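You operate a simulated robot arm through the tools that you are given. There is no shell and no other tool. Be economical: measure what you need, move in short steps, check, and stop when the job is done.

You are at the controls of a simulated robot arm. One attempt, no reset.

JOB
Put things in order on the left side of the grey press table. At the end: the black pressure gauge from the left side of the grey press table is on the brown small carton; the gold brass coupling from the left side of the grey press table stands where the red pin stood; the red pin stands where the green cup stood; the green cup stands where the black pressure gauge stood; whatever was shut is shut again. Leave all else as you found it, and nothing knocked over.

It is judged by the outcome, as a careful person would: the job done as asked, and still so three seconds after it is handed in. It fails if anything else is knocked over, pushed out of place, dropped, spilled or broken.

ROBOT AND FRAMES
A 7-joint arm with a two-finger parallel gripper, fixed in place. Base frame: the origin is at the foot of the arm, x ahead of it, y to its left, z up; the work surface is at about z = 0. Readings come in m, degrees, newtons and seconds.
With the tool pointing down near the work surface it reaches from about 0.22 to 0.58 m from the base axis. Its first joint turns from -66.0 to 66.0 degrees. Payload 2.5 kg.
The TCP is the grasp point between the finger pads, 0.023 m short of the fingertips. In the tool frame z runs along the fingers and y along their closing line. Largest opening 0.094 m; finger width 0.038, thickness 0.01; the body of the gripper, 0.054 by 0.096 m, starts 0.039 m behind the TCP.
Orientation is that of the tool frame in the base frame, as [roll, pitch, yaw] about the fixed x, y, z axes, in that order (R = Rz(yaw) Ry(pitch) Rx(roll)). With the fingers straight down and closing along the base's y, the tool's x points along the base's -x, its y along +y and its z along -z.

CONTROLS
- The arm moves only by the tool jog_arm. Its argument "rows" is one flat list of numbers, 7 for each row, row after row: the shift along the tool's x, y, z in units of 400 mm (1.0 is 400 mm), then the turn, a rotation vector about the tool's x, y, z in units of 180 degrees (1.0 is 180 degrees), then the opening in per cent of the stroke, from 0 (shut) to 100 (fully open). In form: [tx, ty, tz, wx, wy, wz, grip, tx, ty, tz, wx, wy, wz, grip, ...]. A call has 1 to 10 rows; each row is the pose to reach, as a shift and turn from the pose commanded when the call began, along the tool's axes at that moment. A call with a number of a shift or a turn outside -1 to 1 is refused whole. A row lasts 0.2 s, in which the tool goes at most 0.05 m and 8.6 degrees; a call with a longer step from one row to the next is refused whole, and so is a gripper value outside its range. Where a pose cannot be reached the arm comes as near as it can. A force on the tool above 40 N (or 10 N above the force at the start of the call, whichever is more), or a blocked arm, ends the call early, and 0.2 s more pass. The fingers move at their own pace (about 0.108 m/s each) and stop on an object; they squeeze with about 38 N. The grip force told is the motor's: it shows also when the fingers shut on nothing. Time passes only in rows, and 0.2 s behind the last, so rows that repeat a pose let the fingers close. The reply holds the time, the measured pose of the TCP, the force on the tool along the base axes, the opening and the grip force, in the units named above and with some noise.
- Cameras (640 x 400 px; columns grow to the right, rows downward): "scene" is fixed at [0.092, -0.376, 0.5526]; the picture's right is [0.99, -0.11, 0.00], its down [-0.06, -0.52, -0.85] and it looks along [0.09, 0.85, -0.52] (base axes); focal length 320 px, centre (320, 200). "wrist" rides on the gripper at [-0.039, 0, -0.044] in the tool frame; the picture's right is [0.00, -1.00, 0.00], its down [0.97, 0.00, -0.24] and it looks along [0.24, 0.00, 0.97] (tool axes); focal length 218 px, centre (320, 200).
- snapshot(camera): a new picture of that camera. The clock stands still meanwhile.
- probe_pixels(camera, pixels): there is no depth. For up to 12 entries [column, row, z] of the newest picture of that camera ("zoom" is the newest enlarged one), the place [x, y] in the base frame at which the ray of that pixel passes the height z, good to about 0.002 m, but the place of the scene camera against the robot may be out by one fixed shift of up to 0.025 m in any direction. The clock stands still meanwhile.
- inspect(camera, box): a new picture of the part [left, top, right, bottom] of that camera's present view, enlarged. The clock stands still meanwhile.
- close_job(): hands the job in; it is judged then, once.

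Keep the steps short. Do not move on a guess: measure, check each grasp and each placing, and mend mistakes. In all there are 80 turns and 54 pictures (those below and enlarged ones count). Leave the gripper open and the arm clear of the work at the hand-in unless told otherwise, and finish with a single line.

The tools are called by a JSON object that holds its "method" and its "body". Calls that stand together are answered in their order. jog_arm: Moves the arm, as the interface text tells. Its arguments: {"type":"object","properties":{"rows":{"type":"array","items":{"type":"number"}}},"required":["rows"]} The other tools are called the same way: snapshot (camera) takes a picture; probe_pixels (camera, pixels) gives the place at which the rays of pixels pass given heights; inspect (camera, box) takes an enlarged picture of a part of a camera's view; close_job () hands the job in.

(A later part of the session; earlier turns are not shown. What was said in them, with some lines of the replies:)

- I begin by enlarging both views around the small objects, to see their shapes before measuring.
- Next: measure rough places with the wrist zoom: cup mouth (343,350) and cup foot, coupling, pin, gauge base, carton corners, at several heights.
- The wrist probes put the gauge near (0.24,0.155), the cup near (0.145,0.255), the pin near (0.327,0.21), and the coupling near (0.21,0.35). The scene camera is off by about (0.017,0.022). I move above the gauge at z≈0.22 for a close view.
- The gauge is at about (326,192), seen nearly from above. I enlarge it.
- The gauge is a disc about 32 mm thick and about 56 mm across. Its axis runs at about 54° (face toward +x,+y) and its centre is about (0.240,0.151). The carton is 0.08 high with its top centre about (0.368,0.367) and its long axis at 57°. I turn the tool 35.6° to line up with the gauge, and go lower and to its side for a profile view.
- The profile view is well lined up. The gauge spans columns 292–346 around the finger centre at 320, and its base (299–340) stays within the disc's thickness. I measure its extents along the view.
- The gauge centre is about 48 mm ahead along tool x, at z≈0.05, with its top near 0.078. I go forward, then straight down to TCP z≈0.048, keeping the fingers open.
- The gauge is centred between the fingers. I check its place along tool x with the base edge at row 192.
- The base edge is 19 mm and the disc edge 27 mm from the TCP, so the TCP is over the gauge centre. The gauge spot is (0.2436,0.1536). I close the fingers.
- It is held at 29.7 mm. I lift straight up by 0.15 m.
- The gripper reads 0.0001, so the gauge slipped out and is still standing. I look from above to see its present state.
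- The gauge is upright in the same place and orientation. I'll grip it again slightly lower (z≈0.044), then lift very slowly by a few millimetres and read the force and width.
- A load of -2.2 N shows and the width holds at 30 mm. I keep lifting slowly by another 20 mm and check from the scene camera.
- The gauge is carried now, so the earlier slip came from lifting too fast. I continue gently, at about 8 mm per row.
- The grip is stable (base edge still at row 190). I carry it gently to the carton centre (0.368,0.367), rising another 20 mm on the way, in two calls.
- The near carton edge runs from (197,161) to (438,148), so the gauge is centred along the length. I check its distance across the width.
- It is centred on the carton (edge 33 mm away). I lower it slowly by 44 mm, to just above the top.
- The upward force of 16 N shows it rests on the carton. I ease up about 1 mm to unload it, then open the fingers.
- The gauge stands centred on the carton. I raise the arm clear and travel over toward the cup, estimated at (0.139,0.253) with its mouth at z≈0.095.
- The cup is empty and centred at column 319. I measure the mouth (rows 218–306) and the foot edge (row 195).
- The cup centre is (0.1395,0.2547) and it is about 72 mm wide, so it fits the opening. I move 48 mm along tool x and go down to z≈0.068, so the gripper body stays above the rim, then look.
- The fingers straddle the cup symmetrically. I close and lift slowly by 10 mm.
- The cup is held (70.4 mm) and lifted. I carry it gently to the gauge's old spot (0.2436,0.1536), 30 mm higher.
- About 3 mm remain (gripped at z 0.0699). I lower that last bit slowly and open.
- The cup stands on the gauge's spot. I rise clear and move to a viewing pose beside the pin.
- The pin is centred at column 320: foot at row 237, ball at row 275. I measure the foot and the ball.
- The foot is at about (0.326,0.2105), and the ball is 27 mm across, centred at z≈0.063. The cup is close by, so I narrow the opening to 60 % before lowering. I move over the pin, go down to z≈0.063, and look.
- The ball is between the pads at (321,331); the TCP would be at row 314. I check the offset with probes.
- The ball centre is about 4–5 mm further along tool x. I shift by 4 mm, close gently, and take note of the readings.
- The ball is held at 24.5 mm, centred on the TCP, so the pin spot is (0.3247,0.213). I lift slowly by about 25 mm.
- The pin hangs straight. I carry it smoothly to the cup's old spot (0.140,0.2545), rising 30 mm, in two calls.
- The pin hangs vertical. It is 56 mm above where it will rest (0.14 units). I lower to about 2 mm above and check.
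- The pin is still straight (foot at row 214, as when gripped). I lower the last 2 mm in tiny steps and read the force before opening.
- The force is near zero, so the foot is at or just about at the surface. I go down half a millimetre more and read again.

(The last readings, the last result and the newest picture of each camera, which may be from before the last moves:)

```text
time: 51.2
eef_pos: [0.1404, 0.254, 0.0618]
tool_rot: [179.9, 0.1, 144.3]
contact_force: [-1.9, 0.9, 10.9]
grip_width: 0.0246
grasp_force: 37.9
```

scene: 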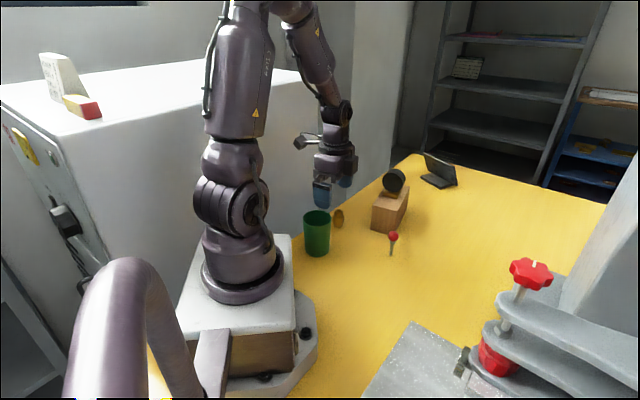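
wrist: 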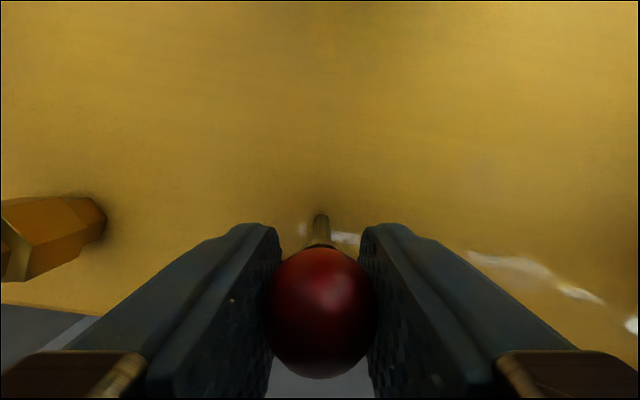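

Contact is firm (10.9 N). I back off by that half millimetre and open in small steps, to 60 %.

{"method": "jog_arm", "body": {"rows": [0, 0, -0.001, 0, 0, 0, 10, 0, 0, -0.001, 0, 0, 0, 10, 0, 0, -0.001, 0, 0, 0, 29, 0, 0, -0.001, 0, 0, 0, 33, 0, 0, -0.001, 0, 0, 0, 40, 0, 0, -0.001, 0, 0, 0, 50, 0, 0, -0.001, 0, 0, 0, 65, 0, 0, -0.001, 0, 0, 0, 65]}}

{"method": "snapshot", "body": {"camera": "wrist"}}

```text
time: 53.0
eef_pos: [0.1405, 0.2552, 0.0621]
tool_rot: [-179.9, 0.1, 144.4]
contact_force: [0.8, -0.5, 0.3]
grip_width: 0.0612
grasp_force: 0.1
```

```text
16 pictures are left
```

wrist: 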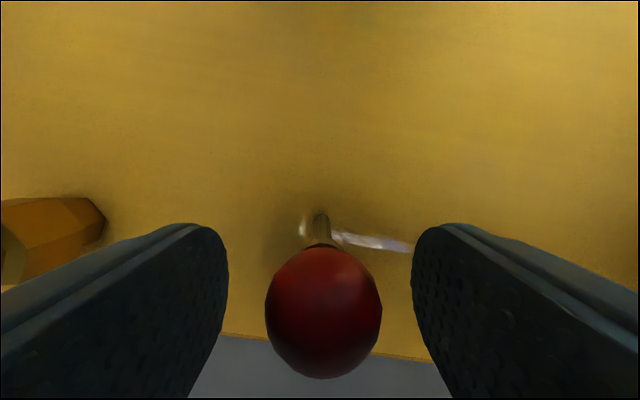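

The pin stands upright on its own. I rise clear and move to a viewing pose beside the coupling (≈(0.212,0.35)).

{"method": "jog_arm", "body": {"rows": [0, 0, -0.03, 0, 0, 0, 65, 0, 0, -0.1, 0, 0, 0, 65, 0, 0, -0.2, 0, 0, 0, 65, 0, 0, -0.3, 0, 0, 0, 65, -0.04, 0.09, -0.32, 0, 0, 0, 65, -0.08, 0.18, -0.3, 0, 0, 0, 65, -0.11, 0.25, -0.26, 0, 0, 0, 65, -0.131, 0.298, -0.22, 0, 0, 0, 65, -0.131, 0.298, -0.22, 0, 0, 0, 65]}}

{"method": "snapshot", "body": {"camera": "wrist"}}

{"method": "inspect", "body": {"camera": "scene", "box": [290, 180, 430, 290]}}

```text
time: 55.0
eef_pos: [0.2518, 0.3207, 0.1483]
tool_rot: [179.9, 0.1, 144.2]
contact_force: [-0.5, -0.2, -0.3]
grip_width: 0.061
grasp_force: 0.0
```

```text
15 pictures are left
```

wrist: 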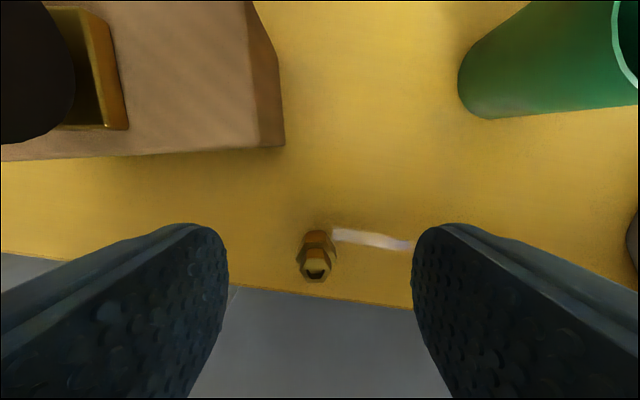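

```text
3.64 times, centred on (360, 235) of scene
```

zoom: 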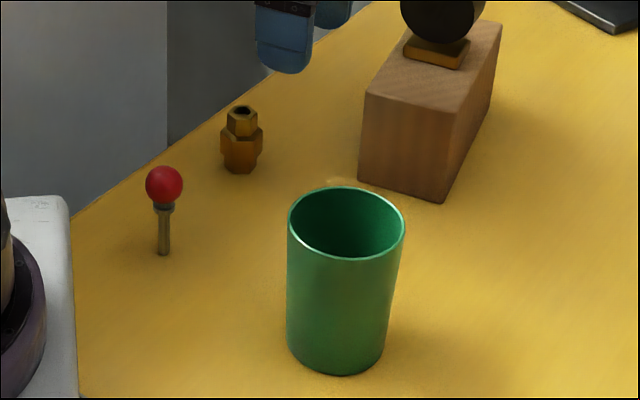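

All placed objects stand well. I enlarge the coupling and measure it.

{"method": "inspect", "body": {"camera": "wrist", "box": [268, 220, 364, 290]}}

{"method": "probe_pixels", "body": {"camera": "wrist", "pixels": [[318, 230, 0.0], [316, 270, 0.04], [316, 270, 0.045], [316, 270, 0.035], [297, 256, 0.025], [337, 256, 0.025]]}}

```text
5.71 times, centred on (316, 255) of wrist
```

zoom: 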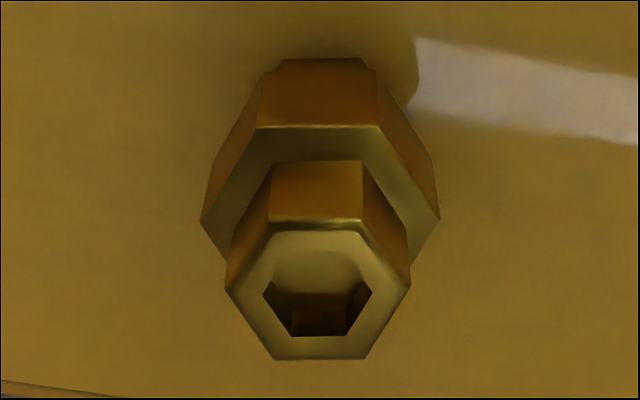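

```text
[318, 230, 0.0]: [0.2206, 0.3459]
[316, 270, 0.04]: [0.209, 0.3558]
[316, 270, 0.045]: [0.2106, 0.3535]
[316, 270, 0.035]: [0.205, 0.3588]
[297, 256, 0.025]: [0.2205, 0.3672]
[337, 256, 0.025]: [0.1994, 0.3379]
```

The coupling's hex has its corners toward the fingers, so the tool must turn 30° for the pads to meet flats. The big hex is about 30 mm across flats, the height about 43 mm, and the centre about (0.210,0.3535). I turn -30°, move over it and down to z≈0.10, then look.

{"method": "jog_arm", "body": {"rows": [0.033, 0.001, 0, 0, 0, -0.0417, 65, 0.066, 0.003, 0, 0, 0, -0.0833, 65, 0.1, 0.005, 0, 0, 0, -0.125, 65, 0.1327, 0.006, 0, 0, 0, -0.1667, 65, 0.1327, 0.006, 0.06, 0, 0, -0.1667, 65, 0.1327, 0.006, 0.12, 0, 0, -0.1667, 65, 0.1327, 0.006, 0.12, 0, 0, -0.1667, 65]}}

{"method": "snapshot", "body": {"camera": "wrist"}}

```text
time: 56.6
eef_pos: [0.2114, 0.3545, 0.1044]
tool_rot: [180.0, -0.1, 174.3]
contact_force: [-0.2, 0.5, -0.7]
grip_width: 0.061
grasp_force: 0.1
```

```text
12 pictures are left
```

wrist: 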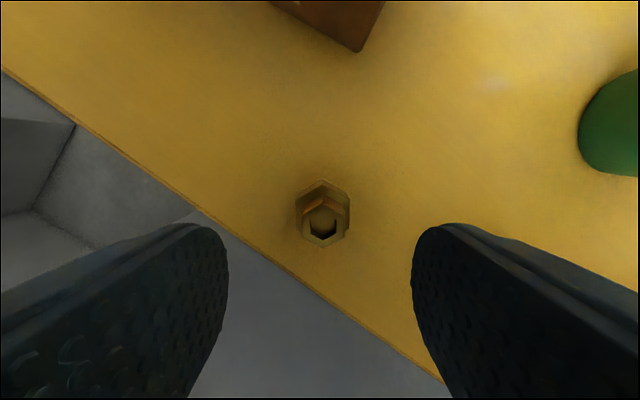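

The flats now face the fingers, centred at column 322. I verify the centre by probing the top ring.

{"method": "probe_pixels", "body": {"camera": "wrist", "pixels": [[322, 222, 0.043], [322, 181, 0.0], [295, 205, 0.022], [350, 203, 0.022]]}}

```text
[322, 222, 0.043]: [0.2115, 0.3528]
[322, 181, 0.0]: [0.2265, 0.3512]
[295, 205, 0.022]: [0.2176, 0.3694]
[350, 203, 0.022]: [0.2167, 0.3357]
```

The centre is confirmed within 1–2 mm. I go straight down to z≈0.031 and close.

{"method": "jog_arm", "body": {"rows": [0, -0.003, 0.06, 0, 0, 0, 65, 0, -0.003, 0.12, 0, 0, 0, 65, 0, -0.003, 0.16, 0, 0, 0, 65, 0, -0.003, 0.182, 0, 0, 0, 65, 0, -0.003, 0.182, 0, 0, 0, 65, 0, -0.003, 0.182, 0, 0, 0, 50, 0, -0.003, 0.182, 0, 0, 0, 35, 0, -0.003, 0.182, 0, 0, 0, 15, 0, -0.003, 0.182, 0, 0, 0, 15]}}

{"method": "snapshot", "body": {"camera": "wrist"}}

```text
time: 58.6
eef_pos: [0.2092, 0.3522, 0.0291]
tool_rot: [180.0, -0.1, 174.3]
contact_force: [1.0, -1.2, 0.1]
grip_width: 0.0314
grasp_force: 37.7
```

```text
11 pictures are left
```

wrist: 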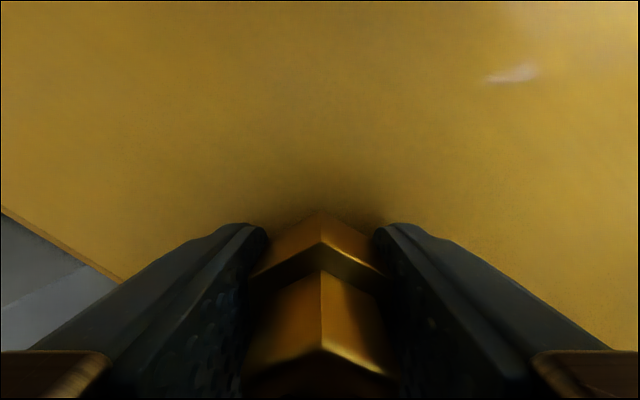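

It is held on the flats at 31.4 mm. I lift slowly, 10 mm first and then more.

{"method": "jog_arm", "body": {"rows": [0, 0, -0.002, 0, 0, 0, 15, 0, 0, -0.005, 0, 0, 0, 15, 0, 0, -0.01, 0, 0, 0, 15, 0, 0, -0.016, 0, 0, 0, 15, 0, 0, -0.022, 0, 0, 0, 15, 0, 0, -0.03, 0, 0, 0, 15, 0, 0, -0.038, 0, 0, 0, 15, 0, 0, -0.046, 0, 0, 0, 15, 0, 0, -0.052, 0, 0, 0, 15, 0, 0, -0.055, 0, 0, 0, 15]}}

{"method": "jog_arm", "body": {"rows": [0, 0, -0.008, 0, 0, 0, 15, 0, 0, -0.022, 0, 0, 0, 15, 0, 0, -0.045, 0, 0, 0, 15, 0, 0, -0.07, 0, 0, 0, 15, 0, 0, -0.095, 0, 0, 0, 15, 0, 0, -0.12, 0, 0, 0, 15, 0, 0, -0.145, 0, 0, 0, 15, 0, 0, -0.17, 0, 0, 0, 15, 0, 0, -0.188, 0, 0, 0, 15, 0, 0, -0.195, 0, 0, 0, 15]}}

{"method": "snapshot", "body": {"camera": "wrist"}}

```text
time: 60.8
eef_pos: [0.2098, 0.3523, 0.0513]
tool_rot: [180.0, 0.0, 174.4]
contact_force: [-0.1, 1.4, -3.0]
grip_width: 0.0316
grasp_force: 38.9
```

```text
time: 63.0
eef_pos: [0.2112, 0.3519, 0.1296]
tool_rot: [-180.0, 0.0, 174.4]
contact_force: [-0.1, -0.2, -0.9]
grip_width: 0.0314
grasp_force: 38.2
```

```text
10 pictures are left
```

wrist: 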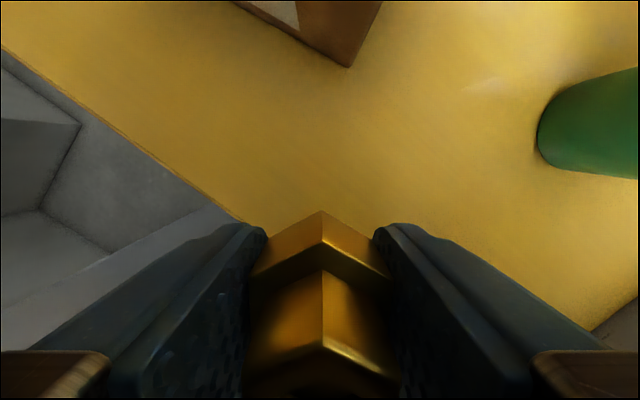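

The coupling has not shifted in the grip. I carry it smoothly to the pin's old spot (0.3247,0.2128), in two calls at this height.

{"method": "jog_arm", "body": {"rows": [-0.0047, -0.0048, 0, 0, 0, 0, 15, -0.0142, -0.0144, 0, 0, 0, 0, 15, -0.0316, -0.0319, 0, 0, 0, 0, 15, -0.0522, -0.0527, 0, 0, 0, 0, 15, -0.0744, -0.0751, 0, 0, 0, 0, 15, -0.0965, -0.0974, 0, 0, 0, 0, 15, -0.1187, -0.1198, 0, 0, 0, 0, 15, -0.1376, -0.1389, 0, 0, 0, 0, 15, -0.1519, -0.1533, 0, 0, 0, 0, 15, -0.1582, -0.1597, 0, 0, 0, 0, 15]}}

{"method": "jog_arm", "body": {"rows": [-0.0047, -0.0048, 0, 0, 0, 0, 15, -0.0142, -0.0144, 0, 0, 0, 0, 15, -0.0316, -0.0319, 0, 0, 0, 0, 15, -0.0522, -0.0527, 0, 0, 0, 0, 15, -0.0744, -0.0751, 0, 0, 0, 0, 15, -0.0965, -0.0974, 0, 0, 0, 0, 15, -0.1187, -0.1198, 0, 0, 0, 0, 15, -0.1376, -0.1389, 0, 0, 0, 0, 15, -0.1519, -0.1533, 0, 0, 0, 0, 15, -0.1582, -0.1597, 0, 0, 0, 0, 15]}}

{"method": "snapshot", "body": {"camera": "wrist"}}

```text
time: 65.2
eef_pos: [0.2673, 0.2836, 0.1287]
tool_rot: [-179.9, 0.0, 174.3]
contact_force: [-0.1, -0.6, -1.9]
grip_width: 0.0312
grasp_force: 38.0
```

```text
time: 67.4
eef_pos: [0.3227, 0.2135, 0.1302]
tool_rot: [-179.9, 0.0, 174.4]
contact_force: [-0.1, 0.3, -1.5]
grip_width: 0.0313
grasp_force: 37.9
```

```text
9 pictures are left
```

wrist: 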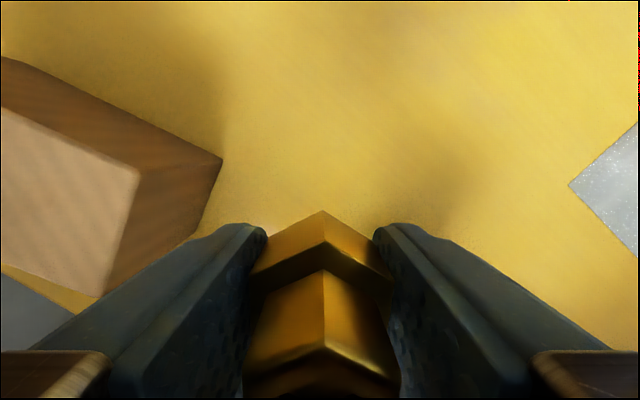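

It is at the spot, clear of the carton. I lower it slowly in two calls to about 2 mm above the surface.

{"method": "jog_arm", "body": {"rows": [0, 0, 0.008, 0, 0, 0, 15, 0, 0, 0.025, 0, 0, 0, 15, 0, 0, 0.05, 0, 0, 0, 15, 0, 0, 0.077, 0, 0, 0, 15, 0, 0, 0.104, 0, 0, 0, 15, 0, 0, 0.131, 0, 0, 0, 15, 0, 0, 0.156, 0, 0, 0, 15, 0, 0, 0.176, 0, 0, 0, 15, 0, 0, 0.19, 0, 0, 0, 15, 0, 0, 0.196, 0, 0, 0, 15]}}

{"method": "jog_arm", "body": {"rows": [0, 0, 0.006, 0, 0, 0, 15, 0, 0, 0.016, 0, 0, 0, 15, 0, 0, 0.028, 0, 0, 0, 15, 0, 0, 0.038, 0, 0, 0, 15, 0, 0, 0.045, 0, 0, 0, 15, 0, 0, 0.049, 0, 0, 0, 15, 0, 0, 0.051, 0, 0, 0, 15, 0, 0, 0.0525, 0, 0, 0, 15, 0, 0, 0.0535, 0, 0, 0, 15]}}

{"method": "inspect", "body": {"camera": "scene", "box": [340, 190, 440, 270]}}

```text
time: 69.6
eef_pos: [0.3247, 0.2122, 0.0487]
tool_rot: [-179.9, -0.1, 174.4]
contact_force: [1.3, 0.4, -2.1]
grip_width: 0.0314
grasp_force: 38.0
```

```text
time: 71.6
eef_pos: [0.3253, 0.2123, 0.0282]
tool_rot: [-180.0, 0.0, 174.4]
contact_force: [1.3, -0.3, -2.5]
grip_width: 0.0313
grasp_force: 38.0
```

```text
5.00 times, centred on (390, 230) of scene
```

zoom: 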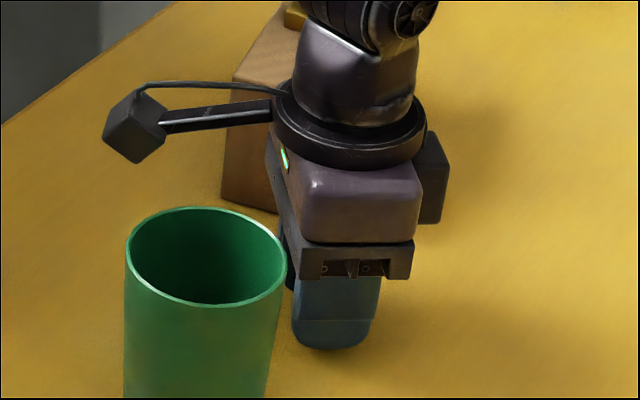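

It is nearly down, but the load is still carried. I go down 0.8 mm more in tiny steps and read the force.

{"method": "jog_arm", "body": {"rows": [0, 0, 0.0005, 0, 0, 0, 15, 0, 0, 0.001, 0, 0, 0, 15, 0, 0, 0.0015, 0, 0, 0, 15, 0, 0, 0.002, 0, 0, 0, 15, 0, 0, 0.002, 0, 0, 0, 15]}}

```text
time: 72.8
eef_pos: [0.3239, 0.2132, 0.028]
tool_rot: [179.9, 0.0, 174.4]
contact_force: [-4.5, -0.2, 13.5]
grip_width: 0.0308
grasp_force: 37.5
```

Contact (13.5 N up). I back off half a millimetre and open slowly to 65 %.

{"method": "jog_arm", "body": {"rows": [0, 0, -0.001, 0, 0, 0, 15, 0, 0, -0.001, 0, 0, 0, 15, 0, 0, -0.001, 0, 0, 0, 36, 0, 0, -0.001, 0, 0, 0, 42, 0, 0, -0.001, 0, 0, 0, 52, 0, 0, -0.001, 0, 0, 0, 65, 0, 0, -0.001, 0, 0, 0, 65]}}

{"method": "snapshot", "body": {"camera": "wrist"}}

```text
time: 74.4
eef_pos: [0.3238, 0.2127, 0.0284]
tool_rot: [180.0, 0.0, 174.3]
contact_force: [-0.1, -0.7, -0.5]
grip_width: 0.0612
grasp_force: 0.1
```

```text
7 pictures are left
```

wrist: 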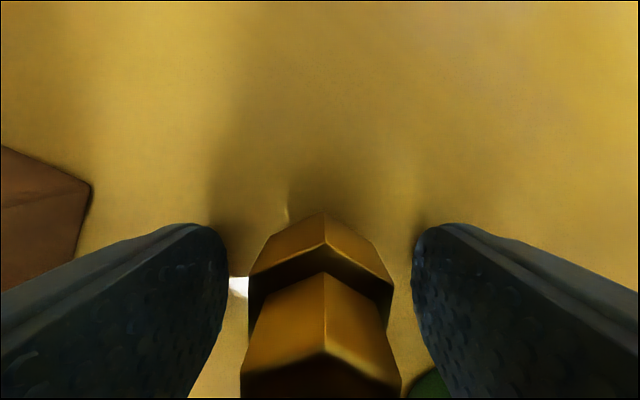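

The coupling stands free. I rise straight up well clear, open fully at height, and view everything.

{"method": "jog_arm", "body": {"rows": [0, 0, -0.04, 0, 0, 0, 65, 0, 0, -0.12, 0, 0, 0, 65, 0, 0, -0.23, 0, 0, 0, 65, 0, 0, -0.34, 0, 0, 0, 65, 0, 0, -0.45, 0, 0, 0, 80, 0, 0, -0.56, 0, 0, 0, 100, 0, 0, -0.67, 0, 0, 0, 100, 0, 0, -0.72, 0, 0, 0, 100, 0, 0, -0.72, 0, 0, 0, 100]}}

{"method": "snapshot", "body": {"camera": "scene"}}

{"method": "snapshot", "body": {"camera": "wrist"}}

{"method": "inspect", "body": {"camera": "scene", "box": [290, 150, 450, 290]}}

```text
time: 76.4
eef_pos: [0.3249, 0.2115, 0.3188]
tool_rot: [180.0, -0.1, 174.3]
contact_force: [0.0, 0.6, 0.0]
grip_width: 0.0941
grasp_force: 0.0
```

```text
6 pictures are left
```

scene: 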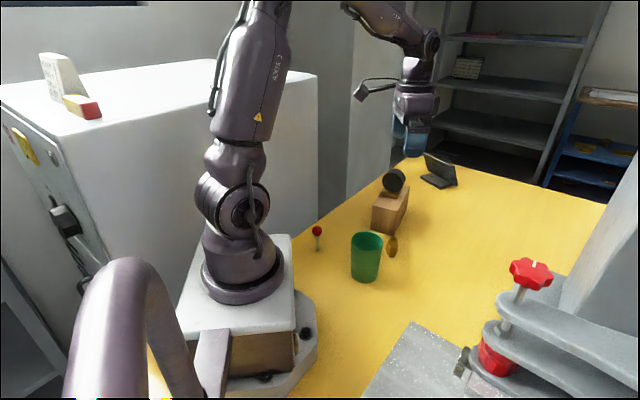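

```text
5 pictures are left
```

wrist: 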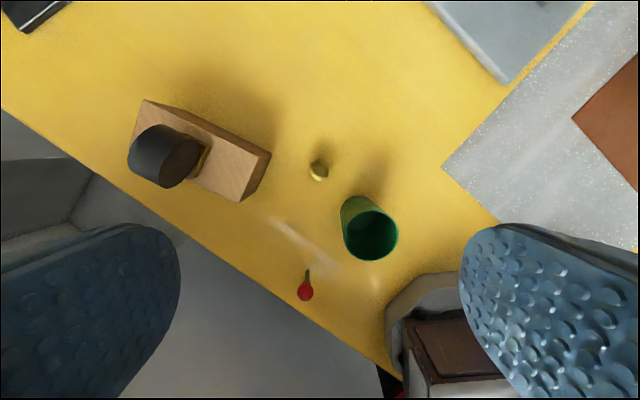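

```text
2.86 times, centred on (370, 220) of scene
```

zoom: 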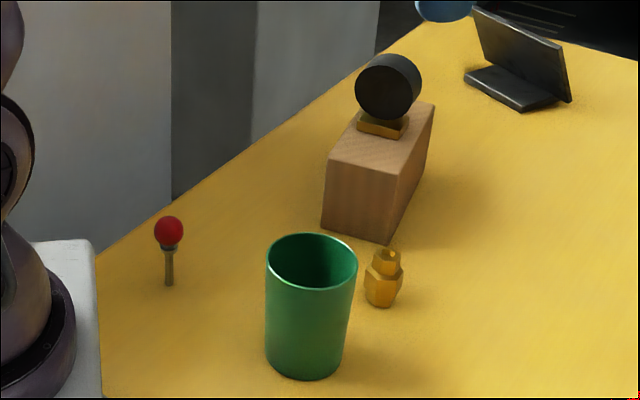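

All four objects stand upright where asked: gauge on the carton, cup on the gauge's spot, pin on the cup's spot, and coupling on the pin's spot (foot at (391,255) against the pin's (392,254) before). The gripper is open and the arm is clear. I hand in the job.

{"method": "close_job", "body": {}}

```text
The job is handed in.
```

Job handed in: the gauge is on the carton, and the cup, pin and coupling stand on their new spots; the gauge slipped from the gripper on the first lift but stayed upright, and there was nothing shut that I had to open.
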